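You operate a simulated robot arm through the tools that you are given. There is no shell and no other tool. Be economical: measure what you need, move in short steps, check, and stop when the job is done.

You run a simulated two-armed robot. Do the job below in one go: nothing can be reset, and whatever is moved stays where it is left.

TASK
Wash the yellow-handled wire basket's oily parts, stand it on the grate and wipe the ledge.
Fine: long bath topped up to the yellow line, one wash, both parts washed and still in the basket; dripped off over the tank before it goes on the grate; dark drops off with the grey rag, rag back; leave the sponge, the large wire basket, the other parts and controls. What is to be rubbed or washed off counts as gone when no trace of it is left.
Where things are to end (x, y in the base frame): yellow-handled wire basket within 60 mm of [760, 430].

It is judged by the outcome, as a careful person would: the job done as asked, and still so three seconds after it is handed in. It fails if anything else is knocked over, pushed out of place, dropped, spilled or broken.

THE ROBOT
Two 7-joint arms with fingered hands on one trunk, on a base that drives. Base frame: it is fixed to the floor where the robot stands at the start and does not move with it; the origin is under the middle of the robot, x ahead of it, y to its left, z up; the surface under the hand at the start is at about z = 860. Lengths are in mm, angles in rad, forces in N, time in s.
The left shoulder is at the start at [63, 173, 1111], the right one opposite. With the tool pointing down near the work surface each hand reaches from about 420 to 800 mm from the robot's upright axis, wherever it stands, measured 20 degrees to its own side. Places, roughly: black block (8x5x3 cm) [500, 1000, 300]; black ring [500, 1250, 750]; brass bracket (7x5x4 cm) [500, 1400, 500]; brass lid (6x6x2 cm) [700, 1300, 900]; brass round flange [250, -1250, 250]; grate top [800, 500, 800]; grey block [500, 1250, 1000]; grey bracket [750, 1250, 1000]; grey bracket (7x5x4 cm) [800, 100, 700]; grey heat sink [500, 1250, 500]; grey lid (7x7x3 cm) [700, 800, 700]; grey square flange [500, 1250, 1000]; large wire basket (37x38x20 cm) [800, -500, 700]; long bath [800, -200, 700]; orange switch [500, 300, 900]; something [500, -100, 900]. Payload 3.5 kg a hand.
The TCP of each hand is the grasp point between the finger pads, 25 mm short of the fingertips. In the tool frame z runs along the fingers and y along their closing line. Largest opening 88 mm; the body of the gripper starts 29 mm behind the TCP. The gripper is a hand of 3 fingers: y runs from the thumb to the fingers, the wrist lies at [-13, -97, -162] in the tool frame, and closing takes about 1.5 s.
Orientation is that of the tool frame in the base frame, as [roll, pitch, yaw] about the fixed x, y, z axes, in that order (R = Rz(yaw) Ry(pitch) Rx(roll)). With the fingers straight down and the wrist toward the robot, the tool's x, y and z point along [0, 1, 0], [1, 0, 0] and [0, 0, -1] of the base frame.

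THE INTERFACE
- The arms move only by the tool nudge_tool. It takes "left_increments", "right_increments" or both (then of equal length, played together; a hand with none holds still); each is one flat list of numbers, 6 for each row, row after row: the shift along the base's x, y, z in mm, then the turn, a rotation vector about the base's x, y, z in rad. In form: [tx, ty, tz, wx, wy, wz, tx, ty, tz, wx, wy, wz, ...]. A call has 1 to 20 rows; each row shifts and turns the commanded pose from where the row before left it. "left_grip" and "right_grip" are, for a hand that has rows, the finger opening in mm, from 0 to 88, set as the call begins (left out, the last holds). A row lasts 0.2 s, in which the tool goes at most 50 mm and 0.15 rad; a call with a longer step from one row to the next is refused whole, and so is a gripper value outside its range. A pose out of reach is approached as far as the arm can. The call stops where the force on the tool passes 40 N (or 10 N more than at its start, if that is more) or the arm is blocked; 0.2 s more then pass. Each finger travels about 72 mm/s and halts on what it meets, pressing with about 30 N; the grip force reading is that of the motor and also rises with nothing between the fingers. The clock runs only during rows and for 0.2 s after the last one: add rows that do not move to give the fingers time. It gives the time, the measured TCP pose, the force on the tool (base axes), the opening and the grip force at its end, in the units of the frame above (readings bear some noise), with the torque about the TCP (base axes, N m) and any sound that the robot's microphone picked up.
- Cameras (640 x 400 px; columns grow to the right, rows downward): "scene" is now at [182.1, 11.7, 1364.4]; the picture's right is [0.11, -0.99, -0.02], its down [-0.32, -0.02, -0.95] and it looks along [0.94, 0.11, -0.32] (base axes); focal length 214 px, centre (320, 200). "left" rides on the left gripper at [-58, -85, -99] in its tool frame; the picture's right is [-0.67, -0.35, 0.66], its down [0.68, -0.63, 0.37] and it looks along [0.29, 0.69, 0.66] (tool axes); focal length 261 px, centre (320, 200). "right" rides on the right gripper at [58, -85, -99] in its tool frame; the picture's right is [-0.67, 0.35, -0.66], its down [-0.69, -0.63, 0.37] and it looks along [-0.28, 0.69, 0.66] (tool axes); focal length 261 px, centre (320, 200). There is no depth. A picture from a camera that has moved, and an enlarged one, comes with that camera's place and axes in the base frame and with its lens.
- capture(camera): a new picture of that camera. The clock stands still meanwhile.
- lift_body(by): slides the trunk up (or, below 0, down) by that many mm; the arms and the scene camera ride with it, the base frame stays. It gives what a move gives, with no picture.
- base_move(legs): drives the robot by 1 to 6 legs, each [ahead, left, turn to the left] in mm, mm and rad, along the robot's own axes; the way and the turn of a leg run together, so that a leg with both is an arc; at most 1500 mm and 3.142 rad a leg. The arms and the cameras ride along, it lands a little off, and it stops where it bumps. It gives what a move gives.
- grasp_type(shape, hand): the hand has 3 fingers and takes this shape, open, in about a second: jaw (thumb against the fingers, like two jaws); tri (thumb and two fingers); tip (a fingertip pinch); poke (one finger out to press); point (the index stretched); flat (the hand flat); cup (the hand cupped); fist (a fist). The gripper value then closes the fingers along that shape, each until it touches; the sizes above hold for jaw. It gives what a move gives, with no picture.
- turn_head(pan, tilt): turns the head with the scene camera to pan (to the left, within 1.501 rad either way) and tilt (down, from -0.506 to 1.204), counted from straight ahead of the robot. It gives what a move gives.
- zoom(camera, box): a new picture of the part [left, top, right, bottom] of that camera's present view, enlarged. The clock stands still meanwhile.
- close_job(): hands the job in; it is judged then, once.

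Work in short steps. Places have to be worked out from the pictures, the camera data and where the tool is seen: move nearer, look again, correct. Check each grasp and each placing, and mend what went wrong. You have 120 turns and 92 pictures in all, those below and enlarged ones among them. Open the grippers and draw the arms clear of the work before you hand the job in, unless the task says otherwise; then end with one line.

The tools are called as name(argument=value, ...) on one line, values as JSON. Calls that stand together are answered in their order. nudge_tool: Moves the arms, as the interface text tells. Its arguments: {"type":"object","properties":{"left_increments":{"type":"array"},"left_grip":{"type":"number"},"right_increments":{"type":"array"},"right_grip":{"type":"number"}},"required":[]} The other tools are called the same way: lift_body (by) slides the trunk up or down; grasp_type (shape, hand) gives the hand a shape; base_move (legs) drives the base; turn_head (pan, tilt) turns the head that bears the scene camera; capture (camera) takes a picture; zoom (camera, box) takes an enlarged picture of a part of a camera's view; close_job () hands the job in.

At the start:

```text
time_s: 0.0
left_eef_pos: [462.4, 232.9, 1344.9]
left_orientation: [3.141, 0.001, 1.571]
left_ft_force: [-0.6, 0.8, -0.6]
left_moment: [-0.03, 0.0, -0.01]
left_finger_gap: 87.7
left_grasp_force: 0.1
left_shape: jaw
right_eef_pos: [444.4, -93.8, 1401.0]
right_orientation: [-3.14, 0.0, 1.572]
right_ft_force: [0.1, 0.4, 0.3]
right_moment: [-0.05, 0.01, 0.01]
right_finger_gap: 87.6
right_grasp_force: 0.1
right_shape: jaw
trunk travel left (down, up): [-195.0, 259.0]
robot x, y, heading: [2.8, -0.1, 0.004]
head pan, tilt: [0.113, 0.152]
```

scene: 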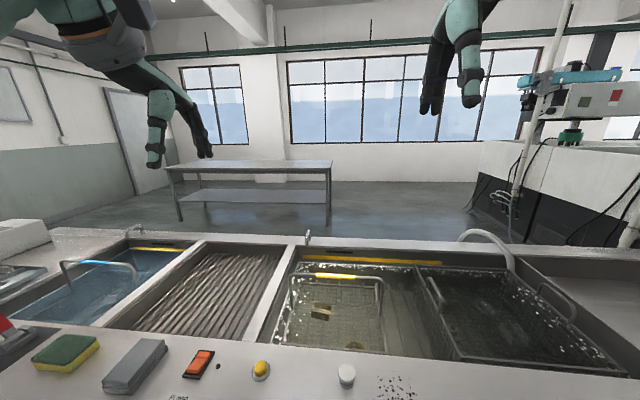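
right: 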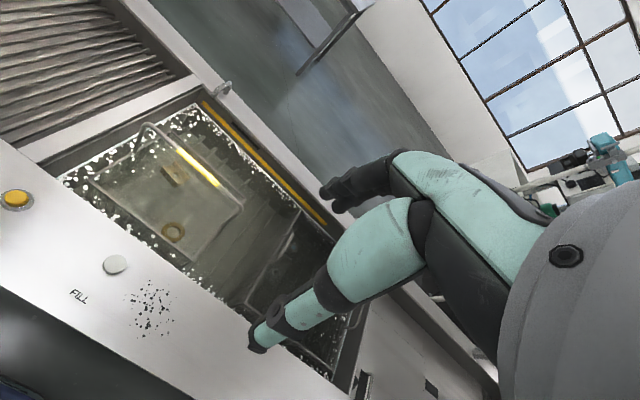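
left: 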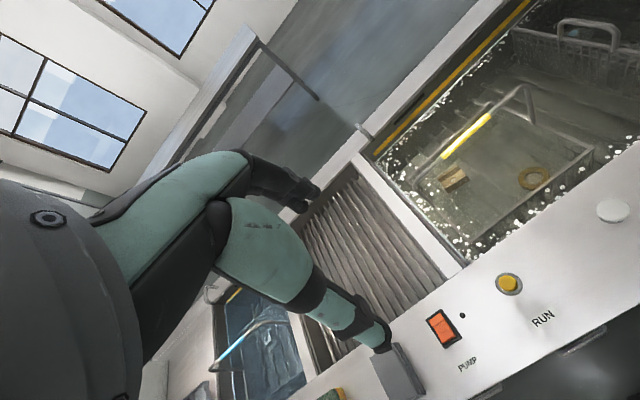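

The ledge carries a sponge, a grey block or rag, an orange switch, yellow and white buttons and dark drops. I'll tilt the head down for a closer look.

turn_head(pan=0.0, tilt=0.75)

capture(camera="scene")

zoom(camera="scene", box=[160, 200, 480, 400])

```text
time_s: 1.0
left_eef_pos: [460.9, 233.1, 1344.3]
left_orientation: [3.141, 0.001, 1.569]
left_ft_force: [-0.1, 1.1, -0.2]
left_moment: [-0.04, 0.02, -0.02]
left_finger_gap: 87.7
left_grasp_force: 0.1
left_shape: jaw
right_eef_pos: [444.6, -93.7, 1401.1]
right_orientation: [-3.138, -0.001, 1.57]
right_ft_force: [0.0, -0.8, 0.3]
right_moment: [-0.04, 0.01, -0.02]
right_finger_gap: 87.4
right_grasp_force: 0.1
right_shape: jaw
trunk travel left (down, up): [-195.0, 259.0]
robot x, y, heading: [-4.9, 0.1, -0.001]
head pan, tilt: [0.0, 0.75]
```

```text
88 pictures are left
camera scene: at [163.4, 1.2, 1312.7], right [0.0, -1.0, 0.0], down [-0.8, 0.0, -0.6], along [0.6, 0.0, -0.8], focal length 214 px, centre (320, 200)
```

scene: 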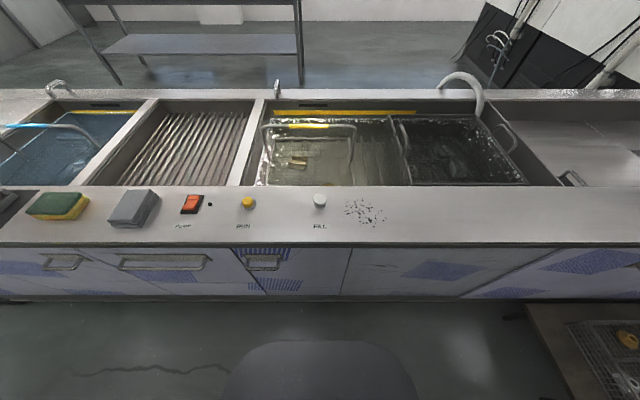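

```text
2.00 times, centred on (320, 300) of scene
camera zoom: at [163.4, 1.2, 1312.7], right [0.0, -1.0, 0.0], down [-0.8, 0.0, -0.6], along [0.6, 0.0, -0.8], focal length 429 px, centre (320, 0)
```

zoom: 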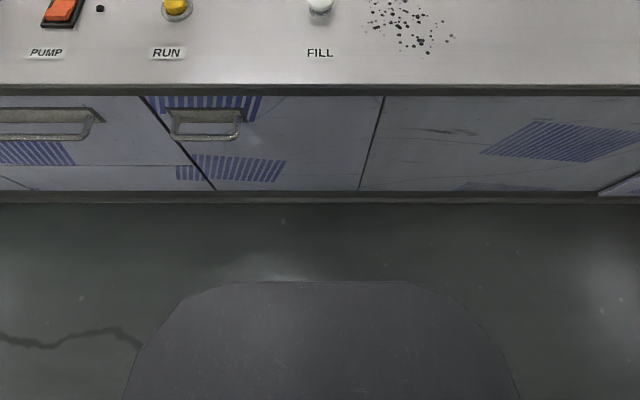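

Next I zoom in on the bath, its water level and the ledge items.

zoom(camera="scene", box=[240, 90, 400, 190])

zoom(camera="scene", box=[0, 130, 240, 280])

zoom(camera="scene", box=[370, 70, 610, 220])

```text
4.00 times, centred on (320, 140) of scene
camera zoom: at [163.4, 1.2, 1312.7], right [0.0, -1.0, 0.0], down [-0.8, 0.0, -0.6], along [0.6, 0.0, -0.8], focal length 858 px, centre (320, 440)
```

zoom: 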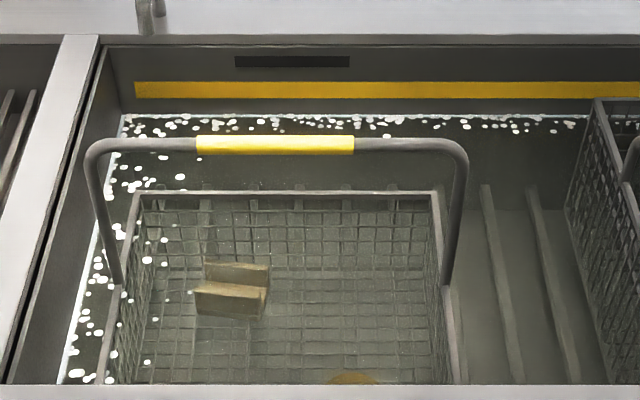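

```text
2.67 times, centred on (120, 205) of scene
camera zoom: at [163.4, 1.2, 1312.7], right [0.0, -1.0, 0.0], down [-0.8, 0.0, -0.6], along [0.6, 0.0, -0.8], focal length 572 px, centre (853, 187)
```

zoom: 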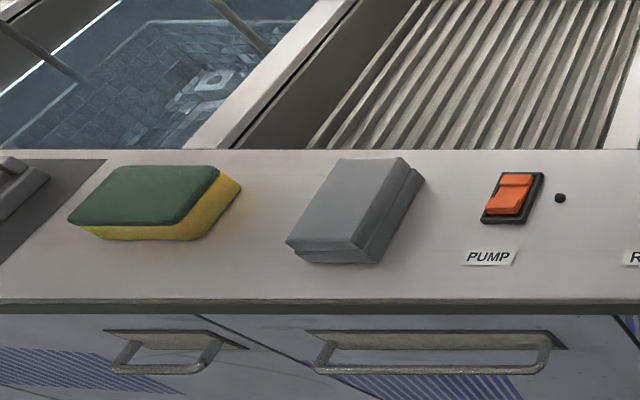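

```text
2.67 times, centred on (490, 145) of scene
camera zoom: at [163.4, 1.2, 1312.7], right [0.0, -1.0, 0.0], down [-0.8, 0.0, -0.6], along [0.6, 0.0, -0.8], focal length 572 px, centre (-133, 347)
```

zoom: 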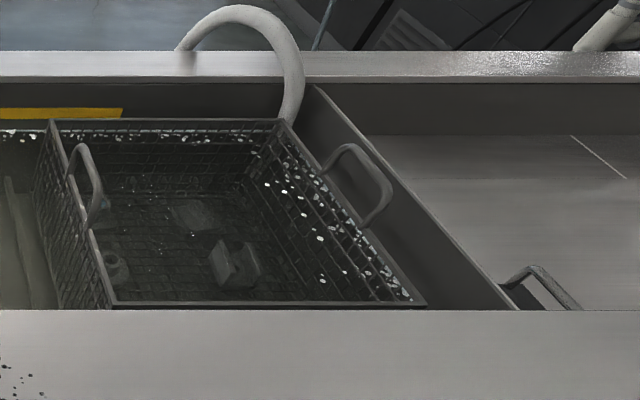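

The bath water is at about z 782 and the yellow line at about 814. FILL is near (489, 1, 879) and RUN near (486, 187). I'll bring the right hand, fingers closed, above FILL.

nudge_tool(right_increments=[4, 8.7, -43, 0, 0, 0, 4, 8.7, -43, 0, 0, 0, 4, 8.7, -43, 0, 0, 0, 4, 8.7, -43, 0, 0, 0, 4, 8.7, -43, 0, 0, 0, 4, 8.7, -43, 0, 0, 0, 4, 8.7, -43, 0, 0, 0, 4, 8.7, -43, 0, 0, 0, 4, 8.7, -43, 0, 0, 0, 4, 8.7, -43, 0, 0, 0, 4.4, 8.7, -41, 0, 0, 0, 0, 0, 0, 0, 0, 0], right_grip=0)

capture(camera="scene")

capture(camera="right")

```text
time_s: 3.6
left_eef_pos: [459.8, 231.8, 1344.2]
left_orientation: [3.141, -0.003, 1.57]
left_ft_force: [0.4, -0.7, 0.1]
left_moment: [-0.03, 0.03, 0.03]
left_finger_gap: 87.8
left_grasp_force: 0.1
left_shape: jaw
right_eef_pos: [488.1, 2.5, 931.5]
right_orientation: [-3.14, -0.003, 1.572]
right_ft_force: [0.6, 0.2, -0.3]
right_moment: [0.02, -0.02, -0.01]
right_finger_gap: 0.0
right_grasp_force: 29.8
right_shape: jaw
trunk travel left (down, up): [-195.0, 259.0]
robot x, y, heading: [-1.9, -0.6, -0.002]
head pan, tilt: [0.0, 0.75]
```

```text
83 pictures are left
camera scene: at [162.9, 0.9, 1312.8], right [0.0, -1.0, 0.0], down [-0.8, 0.0, -0.6], along [0.6, 0.0, -0.8], focal length 214 px, centre (320, 200)
```

scene: 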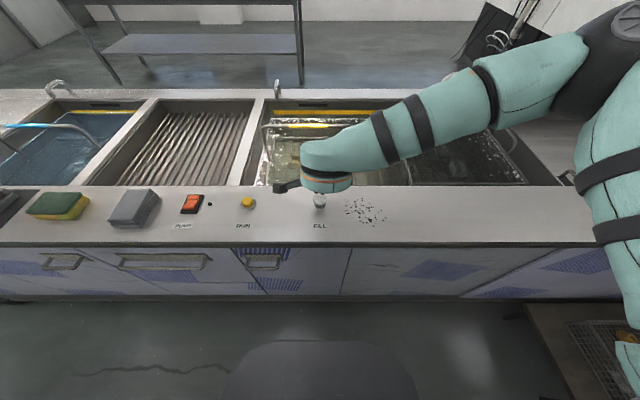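

```text
82 pictures are left
camera right: at [403.8, 60.5, 1028.8], right [0.35, -0.67, 0.65], down [-0.63, -0.69, -0.37], along [0.69, -0.28, -0.66], focal length 261 px, centre (320, 200)
```

right: 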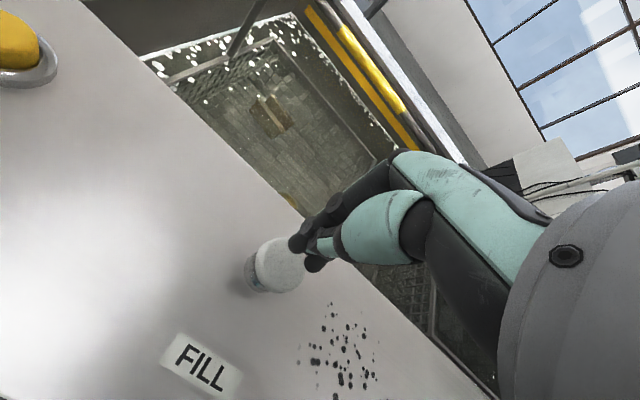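

The closed fingertips sit right above FILL. I'll press it briefly, back off and see what it does.

nudge_tool(right_increments=[0, -1, -10, 0, 0, 0, 0, 0, -10, 0, 0, 0, 0, 0, -4, 0, 0, 0, 0, 0, -4, 0, 0, 0, 0, 0, -3, 0, 0, 0, 0, 0, -3, 0, 0, 0, 0, 0, 12, 0, 0, 0, 0, 0, 12, 0, 0, 0])

capture(camera="right")

```text
time_s: 5.4
left_eef_pos: [461.1, 232.8, 1345.4]
left_orientation: [3.141, 0.0, 1.571]
left_ft_force: [-0.4, -0.2, -1.2]
left_moment: [0.01, -0.01, -0.01]
left_finger_gap: 87.5
left_grasp_force: 0.1
left_shape: jaw
right_eef_pos: [488.5, -1.2, 920.6]
right_orientation: [-3.138, 0.0, 1.572]
right_ft_force: [-0.7, -0.5, 1.4]
right_moment: [0.01, -0.02, -0.01]
right_finger_gap: 0.0
right_grasp_force: 30.2
right_shape: jaw
trunk travel left (down, up): [-195.0, 259.0]
robot x, y, heading: [0.4, -0.2, -0.001]
head pan, tilt: [0.0, 0.75]
heard: click
```

```text
81 pictures are left
camera right: at [403.8, 56.5, 1017.5], right [0.35, -0.67, 0.65], down [-0.63, -0.69, -0.36], along [0.69, -0.28, -0.66], focal length 261 px, centre (320, 200)
```

right: 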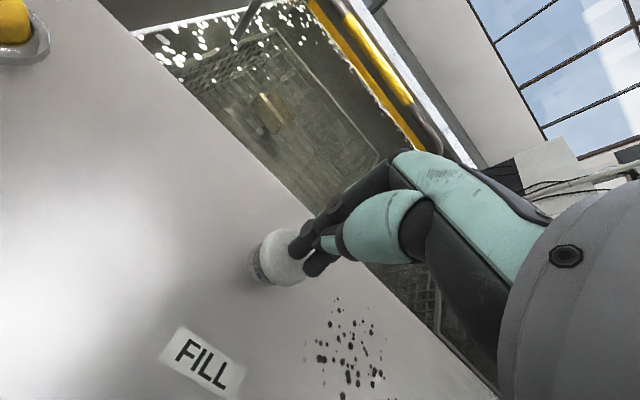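

It clicked. I'll wait a moment and check whether the level rises by itself.

zoom(camera="scene", box=[240, 90, 400, 190])

nudge_tool(right_increments=[0, 0, 0, 0, 0, 0, 0, 0, 0, 0, 0, 0, 0, 0, 0, 0, 0, 0, 0, 0, 0, 0, 0, 0, 0, 0, 0, 0, 0, 0])

zoom(camera="scene", box=[240, 90, 400, 190])

```text
4.00 times, centred on (320, 140) of scene
camera zoom: at [163.0, 0.8, 1312.5], right [0.0, -1.0, 0.0], down [-0.8, 0.0, -0.6], along [0.6, 0.0, -0.8], focal length 858 px, centre (320, 440)
```

zoom: 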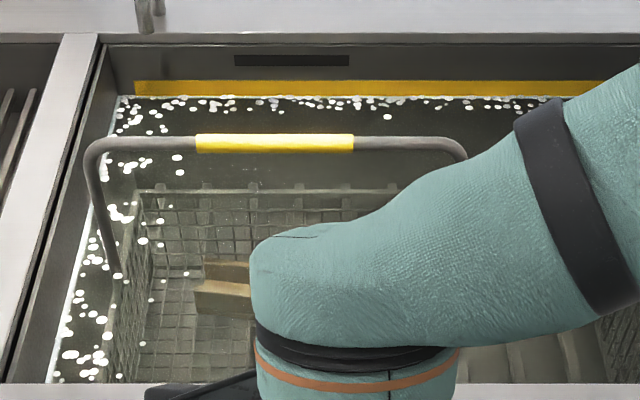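

```text
time_s: 6.6
left_eef_pos: [462.7, 233.4, 1344.4]
left_orientation: [-3.142, 0.0, 1.57]
left_ft_force: [-0.3, -0.2, -0.9]
left_moment: [0.0, 0.01, -0.01]
left_finger_gap: 87.5
left_grasp_force: 0.1
left_shape: jaw
right_eef_pos: [489.9, -1.6, 920.9]
right_orientation: [-3.141, 0.002, 1.57]
right_ft_force: [0.6, 0.6, 0.0]
right_moment: [-0.02, 0.03, -0.01]
right_finger_gap: 0.0
right_grasp_force: 30.2
right_shape: jaw
trunk travel left (down, up): [-195.0, 259.0]
robot x, y, heading: [0.4, -1.3, 0.003]
head pan, tilt: [0.0, 0.75]
```

```text
4.00 times, centred on (320, 140) of scene
camera zoom: at [163.4, 1.2, 1312.7], right [0.0, -1.0, 0.0], down [-0.8, 0.0, -0.6], along [0.6, 0.0, -0.8], focal length 858 px, centre (320, 440)
```

zoom: 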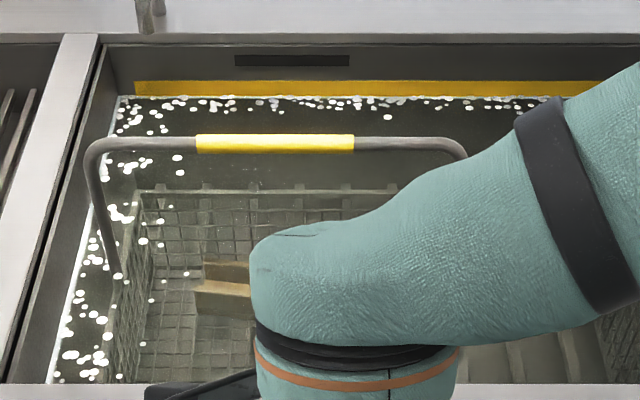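

The level rose from row 118 to about 97, so FILL only runs while pressed. Here is a fine zoom of the line.

zoom(camera="scene", box=[262, 100, 326, 140])

```text
10.00 times, centred on (294, 120) of scene
camera zoom: at [163.4, 1.2, 1312.7], right [0.0, -1.0, 0.0], down [-0.8, 0.0, -0.6], along [0.6, 0.0, -0.8], focal length 2145 px, centre (580, 1000)
```

zoom: 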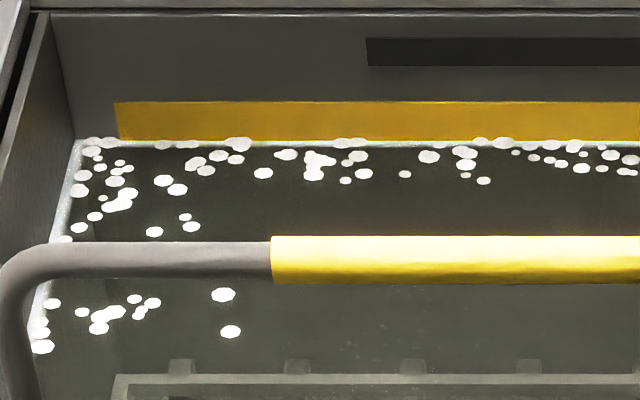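

The water now touches the lower edge of the line. One much shorter press should bring it to mid-line.

nudge_tool(right_increments=[0, 0, -11, 0, 0, 0, 0, 0, -14, 0, 0, 0, 0, 0, 14, 0, 0, 0, 0, 0, 11, 0, 0, 0, 0, 0, 0, 0, 0, 0, 0, 0, 0, 0, 0, 0])

zoom(camera="scene", box=[262, 100, 326, 140])

```text
time_s: 8.0
left_eef_pos: [461.0, 233.2, 1345.0]
left_orientation: [3.141, 0.001, 1.572]
left_ft_force: [0.1, -0.1, 0.7]
left_moment: [0.03, 0.01, -0.01]
left_finger_gap: 87.8
left_grasp_force: 0.1
left_shape: jaw
right_eef_pos: [489.2, 1.4, 919.4]
right_orientation: [-3.14, -0.002, 1.571]
right_ft_force: [0.2, -0.1, -0.1]
right_moment: [0.01, 0.0, 0.01]
right_finger_gap: 0.0
right_grasp_force: 29.7
right_shape: jaw
trunk travel left (down, up): [-195.0, 259.0]
robot x, y, heading: [-0.8, -3.0, 0.0]
head pan, tilt: [0.0, 0.75]
heard: click
```

```text
10.00 times, centred on (294, 120) of scene
camera zoom: at [163.9, 1.2, 1312.6], right [0.0, -1.0, 0.0], down [-0.8, 0.0, -0.6], along [0.6, 0.0, -0.8], focal length 2145 px, centre (580, 1000)
```

zoom: 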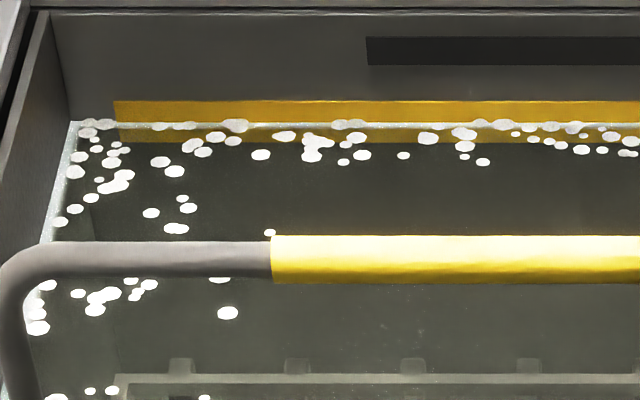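

The waterline is at mid-line now. The left hand goes over RUN with fingers closed while the right hand withdraws.

nudge_tool(left_increments=[2.5, -4.6, -41.5, 0, 0, 0, 2.5, -4.6, -41.5, 0, 0, 0, 2.5, -4.6, -41.5, 0, 0, 0, 2.5, -4.6, -41.5, 0, 0, 0, 2.5, -4.6, -41.5, 0, 0, 0, 2.5, -4.6, -41.5, 0, 0, 0, 2.5, -4.6, -41.5, 0, 0, 0, 2.5, -4.6, -41.5, 0, 0, 0, 2.5, -4.6, -41.5, 0, 0, 0, 2.5, -4.6, -41.5, 0, 0, 0, 0, 0, 0, 0, 0, 0], left_grip=0, right_increments=[-3, 0, 40, 0, 0, 0, -3, 0, 40, 0, 0, 0, -3, -20, 40, 0, 0, 0, -3, -20, 40, 0, 0, 0, -3, -20, 40, 0, 0, 0, -3, -20, 40, 0, 0, 0, -3, -20, 40, 0, 0, 0, -3, -20, 40, 0, 0, 0, -3, -20, 40, 0, 0, 0, 0, -20, 40, 0, 0, 0, 0, 0, 0, 0, 0, 0])

capture(camera="left")

```text
time_s: 10.4
left_eef_pos: [486.3, 187.1, 930.0]
left_orientation: [3.141, 0.003, 1.57]
left_ft_force: [-0.1, 0.0, -0.1]
left_moment: [0.03, 0.04, -0.04]
left_finger_gap: 0.1
left_grasp_force: 30.2
left_shape: jaw
right_eef_pos: [460.7, -160.6, 1320.1]
right_orientation: [-3.14, 0.0, 1.572]
right_ft_force: [-0.2, 0.3, -0.3]
right_moment: [-0.02, -0.03, -0.01]
right_finger_gap: 0.1
right_grasp_force: 29.9
right_shape: jaw
trunk travel left (down, up): [-195.0, 259.0]
robot x, y, heading: [-2.9, -0.3, -0.003]
head pan, tilt: [0.0, 0.75]
```

```text
76 pictures are left
camera left: at [400.8, 129.2, 1029.4], right [-0.35, -0.67, -0.66], down [-0.63, 0.68, -0.37], along [0.69, 0.28, -0.66], focal length 261 px, centre (320, 200)
```

left: 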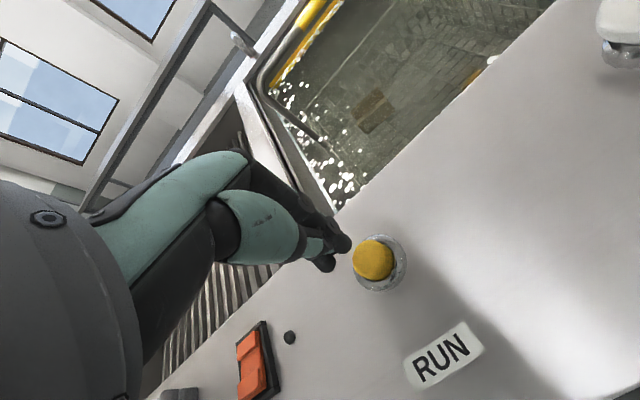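

RUN reads as (481, 180), so I shift slightly and press it once.

nudge_tool(left_increments=[-5, -7, -10, 0, 0, 0, 0, 0, -10, 0, 0, 0, 0, 0, -6, 0, 0, 0, 0, 0, -6, 0, 0, 0, 0, 0, -3, 0, 0, 0, 0, 0, 15, 0, 0, 0, 0, 0, 20, 0, 0, 0])

capture(camera="scene")

```text
time_s: 12.0
left_eef_pos: [478.4, 180.6, 930.9]
left_orientation: [-3.141, 0.0, 1.571]
left_ft_force: [0.4, 0.3, -0.1]
left_moment: [-0.01, -0.04, 0.07]
left_finger_gap: 0.1
left_grasp_force: 30.4
left_shape: jaw
right_eef_pos: [460.1, -160.1, 1319.5]
right_orientation: [-3.141, -0.001, 1.57]
right_ft_force: [-0.6, 0.1, 0.4]
right_moment: [-0.01, -0.01, 0.0]
right_finger_gap: 0.0
right_grasp_force: 30.6
right_shape: jaw
trunk travel left (down, up): [-195.0, 259.0]
robot x, y, heading: [-1.0, 1.9, -0.008]
head pan, tilt: [0.0, 0.75]
heard: click
```

```text
75 pictures are left
camera scene: at [163.0, 0.8, 1312.7], right [0.0, -1.0, 0.0], down [-0.8, 0.0, -0.6], along [0.6, 0.0, -0.8], focal length 214 px, centre (320, 200)
```

scene: 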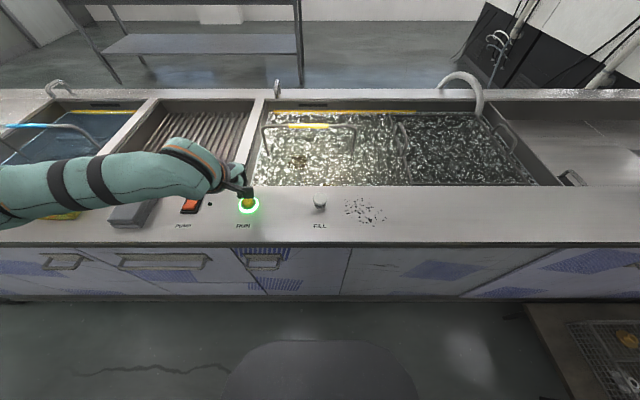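

The wash is running with a green ring. Meanwhile I'll handle the rag, which is about 100 × 60 mm with its centre near (467, 463). The left hand goes above it turned 90°, and the right hand moves further aside.

nudge_tool(left_increments=[0, 0, 40, 0, 0, 0, 0, 0, 40, 0, 0, 0, -1, 25.7, 0, 0, 0, 0.1428, -1, 25.7, 0, 0, 0, 0.1428, -1, 25.7, 0, 0, 0, 0.1428, -1, 25.7, 0, 0, 0, 0.1428, -1, 25.7, 0, 0, 0, 0.1428, -1, 25.7, 0, 0, 0, 0.1428, -1, 25.7, 0, 0, 0, 0.1428, -1, 25.7, 0, 0, 0, 0.1428, -1, 25.7, 0, 0, 0, 0.1428, -1, 25.7, 0, 0, 0, 0.1428, -1, 25.7, 0, 0, 0, 0.1428, 0, 0, 0, 0, 0, 0], left_grip=88, right_increments=[0, 0, 0, 0, 0, 0, 0, 0, 0, 0, 0, 0, -4, -20, 0, 0, 0, 0, -4, -20, 0, 0, 0, 0, -4, -20, 0, 0, 0, 0, -4, -20, 0, 0, 0, 0, -4, -20, 0, 0, 0, 0, -4, -20, 0, 0, 0, 0, -4, -20, 0, 0, 0, 0, -4, -20, 0, 0, 0, 0, -4, -20, 0, 0, 0, 0, -4, -20, 0, 0, 0, 0, 0, 0, 0, 0, 0, 0, 0, 0, 0, 0, 0, 0])

capture(camera="left")

capture(camera="scene")

```text
time_s: 15.0
left_eef_pos: [470.1, 462.5, 1010.1]
left_orientation: [3.141, 0.0, -3.14]
left_ft_force: [-0.8, -0.4, 0.1]
left_moment: [0.01, 0.03, 0.01]
left_finger_gap: 87.9
left_grasp_force: 0.1
left_shape: jaw
right_eef_pos: [440.3, -259.8, 1320.4]
right_orientation: [-3.141, -0.003, 1.57]
right_ft_force: [0.5, 0.4, -0.6]
right_moment: [-0.01, 0.0, 0.03]
right_finger_gap: 0.0
right_grasp_force: 29.6
right_shape: jaw
right hand out of reach, approached as far as the arm can: row 8, 9, 10, 11, 12
trunk travel left (down, up): [-195.0, 259.0]
robot x, y, heading: [-1.3, -3.7, 0.001]
head pan, tilt: [0.0, 0.75]
```

```text
74 pictures are left
camera left: at [528.3, 378.5, 1109.3], right [0.67, -0.35, -0.66], down [-0.68, -0.63, -0.37], along [-0.29, 0.69, -0.66], focal length 261 px, centre (320, 200)
```

left: 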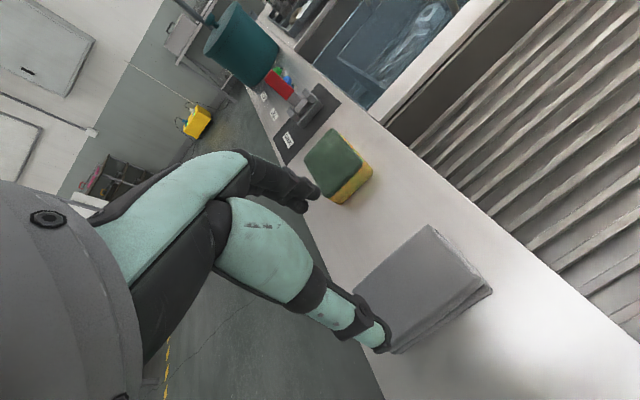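

```text
73 pictures are left
camera scene: at [163.4, 0.9, 1312.7], right [0.0, -1.0, 0.0], down [-0.8, 0.0, -0.6], along [0.6, 0.0, -0.8], focal length 214 px, centre (320, 200)
```

scene: 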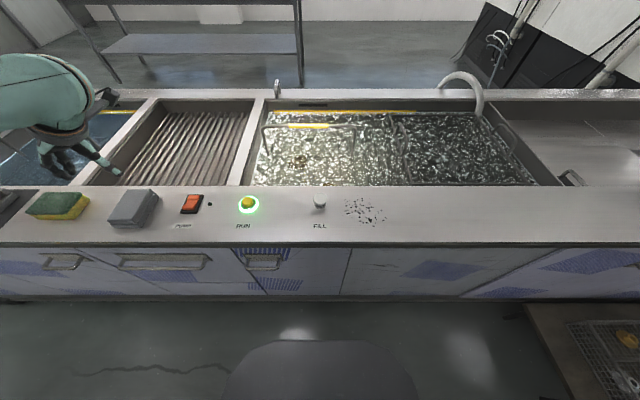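

The rag centre is about (464, 459). I'll descend around it and close.

nudge_tool(left_increments=[-3, -2, -30, 0, 0, 0, -3, -2, -30, 0, 0, 0, 0, 0, -30, 0, 0, 0, 0, 0, -20, 0, 0, 0, 0, 0, -7, 0, 0, 0])

capture(camera="left")

```text
time_s: 16.2
left_eef_pos: [465.0, 459.9, 891.6]
left_orientation: [3.14, 0.002, -3.14]
left_ft_force: [0.2, -0.5, 0.1]
left_moment: [-0.03, -0.03, 0.0]
left_finger_gap: 87.8
left_grasp_force: 0.0
left_shape: jaw
right_eef_pos: [440.1, -260.3, 1321.6]
right_orientation: [-3.14, -0.003, 1.572]
right_ft_force: [0.2, -0.3, -0.4]
right_moment: [0.01, 0.0, 0.04]
right_finger_gap: 0.0
right_grasp_force: 30.5
right_shape: jaw
trunk travel left (down, up): [-195.0, 259.0]
robot x, y, heading: [1.8, -4.0, 0.005]
head pan, tilt: [0.0, 0.75]
```

```text
72 pictures are left
camera left: at [522.8, 374.7, 991.4], right [0.67, -0.35, -0.66], down [-0.68, -0.63, -0.37], along [-0.28, 0.69, -0.66], focal length 261 px, centre (320, 200)
```

left: 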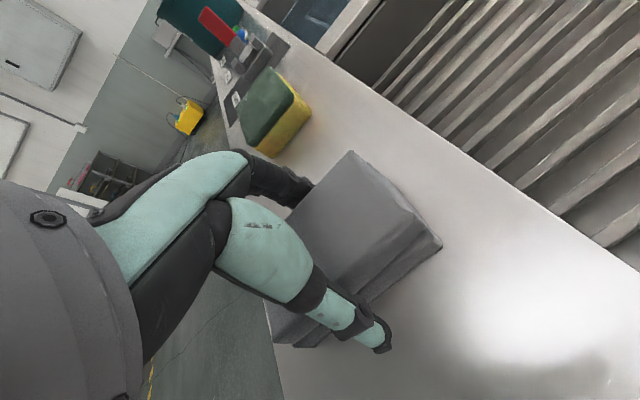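

The fingers straddle the rag. I close and lift a little.

nudge_tool(left_increments=[0, 0, 0, 0, 0, 0, 0, 0, 0, 0, 0, 0, 0, 0, 0, 0, 0, 0, 0, 0, 0, 0, 0, 0, 0, 0, 0, 0, 0, 0, 0, 0, 0, 0, 0, 0, 0, 0, 0, 0, 0, 0, 0, 0, 20, 0, 0, 0, 0, 0, 30, 0, 0, 0, 0, 0, 0, 0, 0, 0], left_grip=0)

capture(camera="left")

capture(camera="scene")

```text
time_s: 18.4
left_eef_pos: [465.0, 460.7, 942.1]
left_orientation: [-3.141, 0.001, 3.141]
left_ft_force: [0.6, 0.8, -0.3]
left_moment: [-0.02, 0.02, 0.02]
left_finger_gap: 59.1
left_grasp_force: 29.7
left_shape: jaw
right_eef_pos: [442.2, -259.1, 1318.9]
right_orientation: [-3.139, 0.0, 1.569]
right_ft_force: [0.4, 0.0, 0.1]
right_moment: [-0.02, -0.02, 0.03]
right_finger_gap: 0.0
right_grasp_force: 29.8
right_shape: jaw
trunk travel left (down, up): [-195.0, 259.0]
robot x, y, heading: [1.2, 3.3, -0.002]
head pan, tilt: [0.0, 0.75]
```

```text
71 pictures are left
camera left: at [522.0, 375.9, 1041.8], right [0.67, -0.35, -0.66], down [-0.69, -0.63, -0.37], along [-0.29, 0.69, -0.66], focal length 261 px, centre (320, 200)
```

left: 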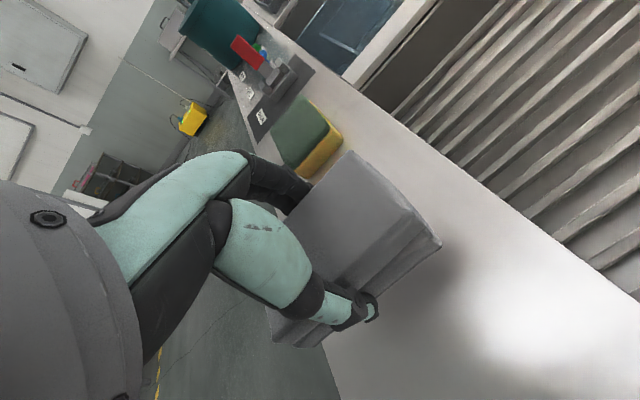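

```text
70 pictures are left
camera scene: at [163.8, 1.4, 1312.6], right [0.0, -1.0, 0.0], down [-0.8, 0.0, -0.6], along [0.6, 0.0, -0.8], focal length 214 px, centre (320, 200)
```

scene: 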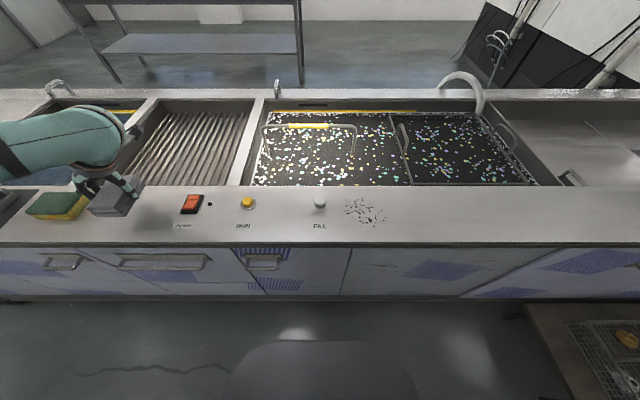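

The rag is held with a 59 mm opening, and the wash has finished. I raise it and drive the base a bit to the right, toward the drops.

nudge_tool(left_increments=[0, 0, 40, 0, 0, 0, 0, 0, 40, 0, 0, 0])

base_move(legs=[[0, -150, 0]])

```text
time_s: 19.0
left_eef_pos: [464.3, 459.8, 1024.4]
left_orientation: [-3.141, 0.001, 3.141]
left_ft_force: [-0.5, -0.1, -0.9]
left_moment: [0.02, 0.0, 0.0]
left_finger_gap: 58.7
left_grasp_force: 30.5
left_shape: jaw
right_eef_pos: [441.5, -260.7, 1321.1]
right_orientation: [-3.141, 0.0, 1.57]
right_ft_force: [0.3, -0.3, -0.3]
right_moment: [0.01, -0.01, 0.02]
right_finger_gap: 0.2
right_grasp_force: 29.6
right_shape: jaw
trunk travel left (down, up): [-195.0, 259.0]
robot x, y, heading: [-1.3, 2.1, -0.001]
head pan, tilt: [0.0, 0.75]
```

```text
time_s: 20.4
left_eef_pos: [464.9, 309.5, 1023.8]
left_orientation: [-3.14, 0.0, -3.141]
left_ft_force: [-0.3, -0.2, -1.2]
left_moment: [0.02, 0.01, 0.02]
left_finger_gap: 58.8
left_grasp_force: 30.0
left_shape: jaw
right_eef_pos: [440.4, -408.5, 1320.7]
right_orientation: [-3.141, 0.001, 1.57]
right_ft_force: [0.5, 0.0, 0.0]
right_moment: [0.0, -0.03, 0.0]
right_finger_gap: 0.0
right_grasp_force: 30.0
right_shape: jaw
trunk travel left (down, up): [-195.0, 259.0]
robot x, y, heading: [2.5, -153.2, -0.006]
head pan, tilt: [0.0, 0.75]
```

Now I swing the rag over the drops while turning back −90°, and stop above the start of the first pass.

nudge_tool(left_increments=[0, -35, 0, 0, 0, -0.1428, 0, -35, 0, 0, 0, -0.1428, 0, -35, 0, 0, 0, -0.1428, 0, -35, 0, 0, 0, -0.1428, 0, -35, 0, 0, 0, -0.1428, 0, -35, 0, 0, 0, -0.1428, 0, -35, 0, 0, 0, -0.1428, 0, -35, 0, 0, 0, -0.1428, 0, -35, 0, 0, 0, -0.1428, 0, -35, 0, 0, 0, -0.1428, 0, -42, 0, 0, 0, -0.1428, -8, 0, -30, 0, 0, 0, -8, 0, -30, 0, 0, 0, -8, 0, -30, 0, 0, 0, 0, 0, 0, 0, 0, 0])

capture(camera="left")

capture(camera="scene")

```text
time_s: 23.6
left_eef_pos: [441.2, -81.3, 933.7]
left_orientation: [3.141, 0.0, 1.571]
left_ft_force: [-0.2, 0.3, -0.2]
left_moment: [-0.04, 0.02, 0.0]
left_finger_gap: 58.6
left_grasp_force: 30.4
left_shape: jaw
right_eef_pos: [441.0, -409.9, 1318.9]
right_orientation: [-3.14, -0.001, 1.57]
right_ft_force: [0.2, 1.1, 0.6]
right_moment: [0.05, 0.03, 0.01]
right_finger_gap: 0.1
right_grasp_force: 30.2
right_shape: jaw
trunk travel left (down, up): [-195.0, 259.0]
robot x, y, heading: [0.4, -152.1, -0.002]
head pan, tilt: [0.0, 0.75]
```

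```text
69 pictures are left
camera left: at [356.0, -138.8, 1032.7], right [-0.35, -0.67, -0.66], down [-0.63, 0.69, -0.37], along [0.69, 0.28, -0.66], focal length 261 px, centre (320, 200)
```

left: 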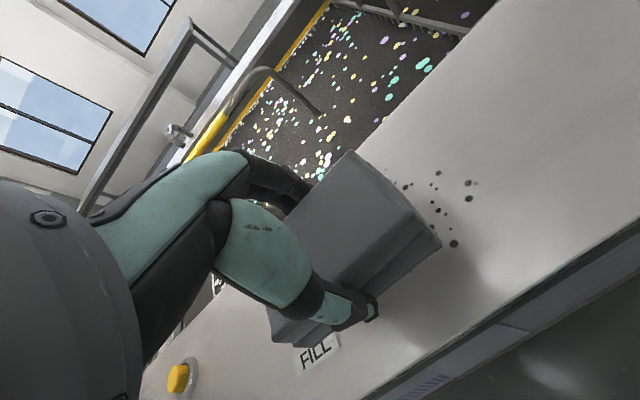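

```text
68 pictures are left
camera scene: at [163.1, -149.7, 1312.7], right [0.0, -1.0, 0.0], down [-0.8, 0.0, -0.6], along [0.6, 0.0, -0.8], focal length 214 px, centre (320, 200)
```

scene: 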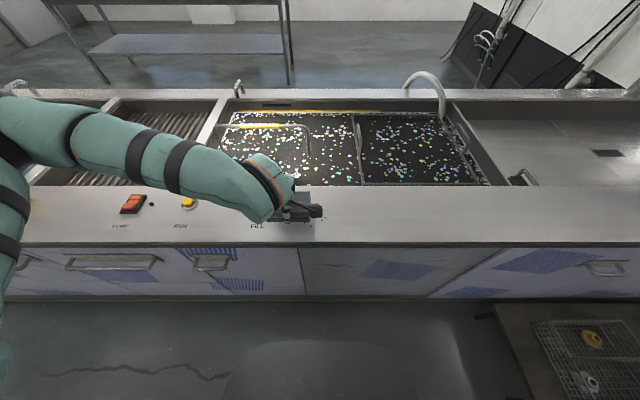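

The rag is over the drops. I lower it to light contact.

nudge_tool(left_increments=[0, 0, -30, 0, 0, 0, 0, 0, -9, 0, 0, 0, 0, 0, -2, 0, 0, 0, 0, 0, -1.5, 0, 0, 0, 0, 0, 0, 0, 0, 0])

```text
time_s: 24.8
left_eef_pos: [440.8, -81.8, 891.4]
left_orientation: [3.14, 0.0, 1.571]
left_ft_force: [-0.1, 0.2, 3.9]
left_moment: [0.03, -0.11, 0.05]
left_finger_gap: 58.7
left_grasp_force: 30.7
left_shape: jaw
right_eef_pos: [440.8, -410.4, 1320.5]
right_orientation: [-3.141, -0.001, 1.571]
right_ft_force: [-0.1, -0.6, 0.4]
right_moment: [-0.02, -0.05, 0.03]
right_finger_gap: 0.0
right_grasp_force: 30.1
right_shape: jaw
trunk travel left (down, up): [-195.0, 259.0]
robot x, y, heading: [-0.8, -152.2, -0.003]
head pan, tilt: [0.0, 0.75]
```

There is about 4 N of contact. I press slightly more and stroke back and forth in two lanes, x 440 and x 490.

nudge_tool(left_increments=[0, 0, -1, 0, 0, 0, 0, -25, 0, 0, 0, 0, 0, -25, 0, 0, 0, 0, 0, -25, 0, 0, 0, 0, 12, 25, 0, 0, 0, 0, 0, 25, 0, 0, 0, 0, 0, 25, 0, 0, 0, 0, 13, -25, 0, 0, 0, 0, 0, -25, 0, 0, 0, 0, 0, -25, 0, 0, 0, 0, 13, 25, 0, 0, 0, 0, 0, 25, 0, 0, 0, 0, 0, 25, 0, 0, 0, 0, 12, -25, 0, 0, 0, 0, 0, -25, 0, 0, 0, 0, 0, -25, 0, 0, 0, 0])

nudge_tool(left_increments=[0, 25, 0, 0, 0, 0, 0, 25, 0, 0, 0, 0, 0, 25, 0, 0, 0, 0, -12, -25, 0, 0, 0, 0, 0, -25, 0, 0, 0, 0, 0, -25, 0, 0, 0, 0, -13, 25, 0, 0, 0, 0, 0, 25, 0, 0, 0, 0, 0, 25, 0, 0, 0, 0, -13, -25, 0, 0, 0, 0, 0, -25, 0, 0, 0, 0, 0, -25, 0, 0, 0, 0, -12, 25, 0, 0, 0, 0, 0, 25, 0, 0, 0, 0, 0, 25, 0, 0, 0, 0, 0, 0, 30, 0, 0, 0, 0, 30, 40, 0, 0, 0, 0, 40, 20, 0, 0, 0, 0, 45, 0, 0, 0, 0, 0, 45, 0, 0, 0, 0])

capture(camera="scene")

```text
time_s: 28.2
left_eef_pos: [489.5, -158.2, 891.2]
left_orientation: [-3.14, -0.001, 1.57]
left_ft_force: [-0.7, 2.2, 5.1]
left_moment: [0.05, -0.1, 0.02]
left_finger_gap: 58.0
left_grasp_force: 30.5
left_shape: jaw
right_eef_pos: [440.2, -411.1, 1321.5]
right_orientation: [3.141, -0.001, 1.569]
right_ft_force: [-0.1, 0.0, -0.8]
right_moment: [-0.01, -0.02, -0.02]
right_finger_gap: 0.2
right_grasp_force: 30.5
right_shape: jaw
trunk travel left (down, up): [-195.0, 259.0]
robot x, y, heading: [0.6, -149.6, 0.001]
head pan, tilt: [0.0, 0.75]
```

```text
time_s: 32.4
left_eef_pos: [442.3, 80.4, 978.9]
left_orientation: [3.138, 0.003, 1.57]
left_ft_force: [-0.1, -0.2, -0.6]
left_moment: [-0.01, -0.02, 0.02]
left_finger_gap: 57.8
left_grasp_force: 30.3
left_shape: jaw
right_eef_pos: [439.3, -410.1, 1320.4]
right_orientation: [3.142, -0.002, 1.569]
right_ft_force: [-0.3, -0.1, -0.4]
right_moment: [0.02, -0.04, -0.02]
right_finger_gap: 0.0
right_grasp_force: 29.9
right_shape: jaw
trunk travel left (down, up): [-195.0, 259.0]
robot x, y, heading: [-2.5, -147.2, -0.002]
head pan, tilt: [0.0, 0.75]
```

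```text
67 pictures are left
camera scene: at [161.9, -148.5, 1312.9], right [0.0, -1.0, 0.0], down [-0.8, 0.0, -0.6], along [0.6, 0.0, -0.8], focal length 214 px, centre (320, 200)
```

scene: 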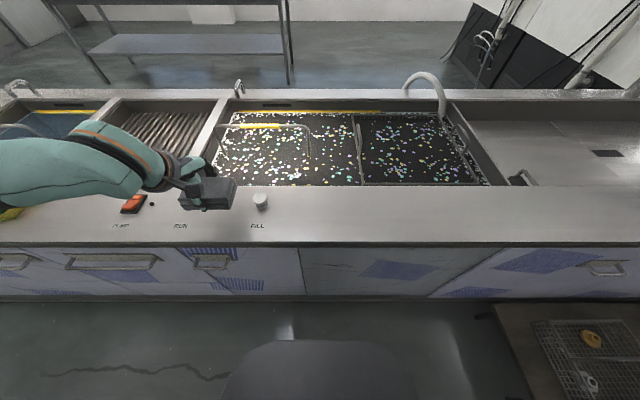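

I zoom on the wiped area for traces.

zoom(camera="scene", box=[240, 180, 400, 250])

zoom(camera="scene", box=[272, 188, 336, 228])

```text
4.00 times, centred on (320, 215) of scene
camera zoom: at [161.9, -148.5, 1312.9], right [0.0, -1.0, 0.0], down [-0.8, 0.0, -0.6], along [0.6, 0.0, -0.8], focal length 858 px, centre (320, 140)
```

zoom: 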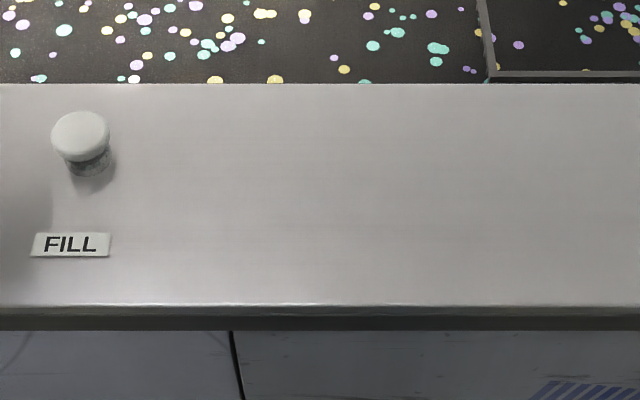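

```text
10.00 times, centred on (304, 208) of scene
camera zoom: at [161.9, -148.5, 1312.9], right [0.0, -1.0, 0.0], down [-0.8, 0.0, -0.6], along [0.6, 0.0, -0.8], focal length 2145 px, centre (480, 120)
```

zoom: 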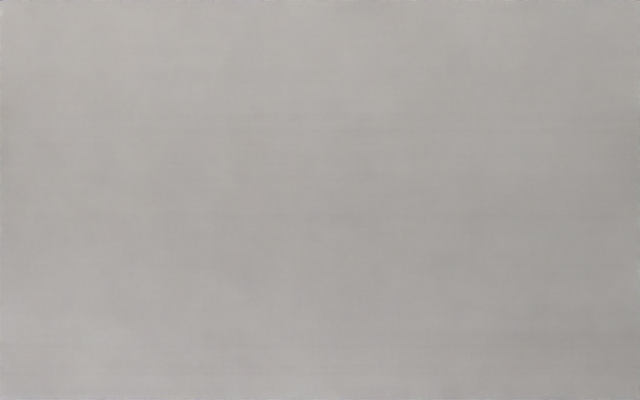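

The ledge is clean. I drive left and a bit forward with the rag held high, which serves both the rag return and the basket.

base_move(legs=[[0, 300, 0], [50, 0, 0]])

```text
time_s: 35.0
left_eef_pos: [491.9, 377.2, 980.8]
left_orientation: [3.138, 0.002, 1.571]
left_ft_force: [-0.5, -0.4, -0.6]
left_moment: [0.0, -0.01, -0.05]
left_finger_gap: 57.5
left_grasp_force: 29.8
left_shape: jaw
right_eef_pos: [488.1, -112.5, 1323.2]
right_orientation: [3.137, -0.002, 1.569]
right_ft_force: [0.2, 0.3, 0.6]
right_moment: [0.03, -0.04, 0.0]
right_finger_gap: 0.0
right_grasp_force: 29.6
right_shape: jaw
trunk travel left (down, up): [-195.0, 259.0]
robot x, y, heading: [51.5, 149.2, 0.001]
head pan, tilt: [0.0, 0.75]
```

Now I rotate the rag back and bring it over its original place.

nudge_tool(left_increments=[-2.4, 7.6, 0, 0, 0, 0.1428, -2.4, 7.6, 0, 0, 0, 0.1428, -2.4, 7.6, 0, 0, 0, 0.1428, -2.4, 7.6, 0, 0, 0, 0.1428, -2.4, 7.6, 0, 0, 0, 0.1428, -2.4, 7.6, 0, 0, 0, 0.1428, -2.4, 7.6, 0, 0, 0, 0.1428, -2.4, 7.6, 0, 0, 0, 0.1428, -2.4, 7.6, 0, 0, 0, 0.1428, -2.4, 7.6, 0, 0, 0, 0.1428, -2.4, 7.3, 0, 0, 0, 0.1428, 0, 0, -30, 0, 0, 0, 0, 0, -30, 0, 0, 0, 0, 0, 0, 0, 0, 0])

capture(camera="left")

```text
time_s: 38.0
left_eef_pos: [529.0, 475.7, 944.0]
left_orientation: [-3.138, -0.003, 3.139]
left_ft_force: [0.6, 0.0, -1.3]
left_moment: [0.01, 0.01, 0.0]
left_finger_gap: 57.9
left_grasp_force: 30.4
left_shape: jaw
left hand out of reach, approached as far as the arm can: row 10, 11, 12, 13
right_eef_pos: [492.4, -113.6, 1320.1]
right_orientation: [-3.141, 0.0, 1.568]
right_ft_force: [0.0, 0.4, 0.6]
right_moment: [0.0, -0.02, 0.03]
right_finger_gap: 0.0
right_grasp_force: 30.4
right_shape: jaw
trunk travel left (down, up): [-195.0, 259.0]
robot x, y, heading: [46.1, 145.9, 0.006]
head pan, tilt: [0.0, 0.75]
```

```text
64 pictures are left
camera left: at [587.8, 391.1, 1043.9], right [0.67, -0.35, -0.66], down [-0.69, -0.63, -0.36], along [-0.29, 0.69, -0.66], focal length 261 px, centre (320, 200)
```

left: 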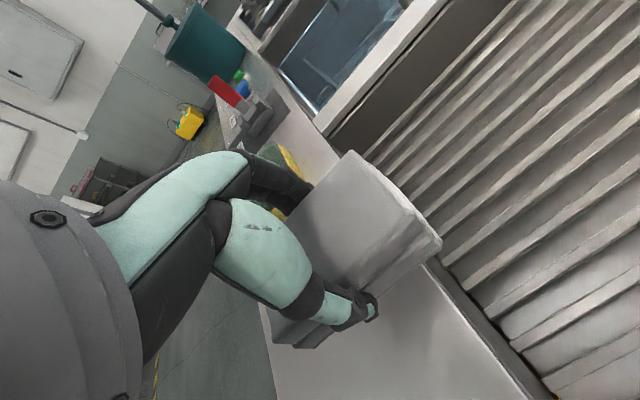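

Too near the body for that turn. I'll drive back to where the rag was originally picked.

base_move(legs=[[-47, -146, 0]])

nudge_tool(left_increments=[0, 0, 20, 0, 0, 0, 0, 0, 0, 0, 0, 0])

```text
time_s: 39.3
left_eef_pos: [483.3, 331.8, 943.9]
left_orientation: [-3.137, -0.005, 3.138]
left_ft_force: [0.1, 0.9, -0.4]
left_moment: [0.01, 0.03, -0.03]
left_finger_gap: 57.7
left_grasp_force: 29.7
left_shape: jaw
right_eef_pos: [445.8, -258.3, 1320.2]
right_orientation: [-3.14, 0.0, 1.568]
right_ft_force: [-0.3, 0.1, 0.2]
right_moment: [0.01, 0.01, 0.01]
right_finger_gap: 0.0
right_grasp_force: 29.5
right_shape: jaw
trunk travel left (down, up): [-195.0, 259.0]
robot x, y, heading: [3.8, 4.6, -0.002]
head pan, tilt: [0.0, 0.75]
```

```text
time_s: 39.9
left_eef_pos: [482.9, 330.5, 963.7]
left_orientation: [-3.138, -0.005, 3.138]
left_ft_force: [-0.3, -0.4, -0.1]
left_moment: [-0.02, -0.01, -0.01]
left_finger_gap: 57.9
left_grasp_force: 29.9
left_shape: jaw
right_eef_pos: [446.2, -258.0, 1319.8]
right_orientation: [-3.141, 0.0, 1.569]
right_ft_force: [0.3, -0.1, 0.6]
right_moment: [-0.01, -0.02, -0.03]
right_finger_gap: 0.1
right_grasp_force: 30.2
right_shape: jaw
trunk travel left (down, up): [-195.0, 259.0]
robot x, y, heading: [5.5, 3.9, -0.001]
head pan, tilt: [0.0, 0.75]
```

Commands now follow the measured pose. I move to (465, 460) and lower to just above the ledge.

nudge_tool(left_increments=[-4, 30, 0, 0, 0, 0, -4, 30, 0, 0, 0, 0, -5, 35, 0, 0, 0, 0, -5, 35, 0, 0, 0, 0, 0, 0, -30, 0, 0, 0, 0, 0, -30, 0, 0, 0, 0, 0, 0, 0, 0, 0])

capture(camera="left")

```text
time_s: 41.5
left_eef_pos: [464.4, 461.6, 904.3]
left_orientation: [-3.139, -0.004, 3.138]
left_ft_force: [0.0, -0.7, -0.1]
left_moment: [0.01, 0.02, 0.0]
left_finger_gap: 58.0
left_grasp_force: 29.4
left_shape: jaw
right_eef_pos: [444.9, -258.4, 1321.1]
right_orientation: [3.142, 0.0, 1.572]
right_ft_force: [0.5, 0.6, -0.7]
right_moment: [0.01, -0.01, 0.02]
right_finger_gap: 0.1
right_grasp_force: 30.0
right_shape: jaw
trunk travel left (down, up): [-195.0, 259.0]
robot x, y, heading: [3.9, -0.5, -0.003]
head pan, tilt: [0.0, 0.75]
```

```text
63 pictures are left
camera left: at [523.4, 377.1, 1002.9], right [0.67, -0.35, -0.66], down [-0.69, -0.63, -0.36], along [-0.29, 0.69, -0.66], focal length 261 px, centre (320, 200)
```

left: 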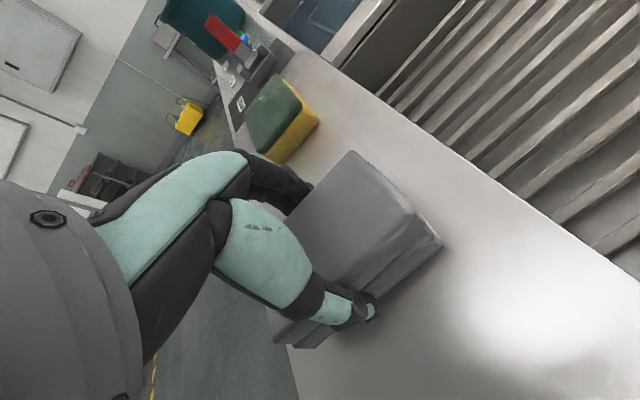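

Now I lower to contact, release and rise.

nudge_tool(left_increments=[0, 0, -8, 0, 0, 0, 0, 0, -3, 0, 0, 0, 0, 0, -1.5, 0, 0, 0, 0, 0, 0, 0, 0, 0])

nudge_tool(left_increments=[0, 0, 0, 0, 0, 0, 0, 0, 0, 0, 0, 0, 0, 0, 0, 0, 0, 0, 0, 0, 0, 0, 0, 0, 0, 0, 0, 0, 0, 0, 0, 0, 20, 0, 0, 0, 0, 0, 30, 0, 0, 0, 0, 0, 40, 0, 0, 0, 0, 0, 40, 0, 0, 0], left_grip=88)

capture(camera="left")

```text
time_s: 42.5
left_eef_pos: [465.5, 460.9, 892.6]
left_orientation: [-3.138, -0.002, 3.138]
left_ft_force: [0.5, 1.1, 2.7]
left_moment: [0.13, 0.01, -0.02]
left_finger_gap: 57.8
left_grasp_force: 29.9
left_shape: jaw
right_eef_pos: [444.7, -258.1, 1321.2]
right_orientation: [3.141, -0.002, 1.57]
right_ft_force: [-0.4, -0.5, -0.3]
right_moment: [0.0, -0.02, -0.01]
right_finger_gap: 0.0
right_grasp_force: 30.0
right_shape: jaw
trunk travel left (down, up): [-195.0, 259.0]
robot x, y, heading: [4.2, 2.5, 0.003]
head pan, tilt: [0.0, 0.75]
```

```text
time_s: 44.5
left_eef_pos: [467.1, 462.5, 1024.7]
left_orientation: [-3.139, -0.005, 3.139]
left_ft_force: [0.5, -0.2, 0.9]
left_moment: [-0.03, 0.0, 0.01]
left_finger_gap: 87.6
left_grasp_force: 0.0
left_shape: jaw
right_eef_pos: [445.0, -258.1, 1319.6]
right_orientation: [-3.141, -0.001, 1.569]
right_ft_force: [-0.1, -0.3, -0.7]
right_moment: [-0.04, 0.0, -0.03]
right_finger_gap: 0.0
right_grasp_force: 30.0
right_shape: jaw
trunk travel left (down, up): [-195.0, 259.0]
robot x, y, heading: [9.3, -0.1, -0.002]
head pan, tilt: [0.0, 0.75]
```

```text
62 pictures are left
camera left: at [525.3, 377.8, 1123.8], right [0.67, -0.35, -0.66], down [-0.69, -0.63, -0.36], along [-0.29, 0.69, -0.66], focal length 261 px, centre (320, 200)
```

left: 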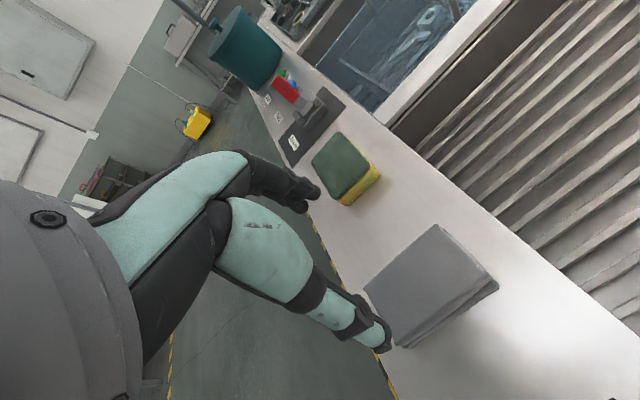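

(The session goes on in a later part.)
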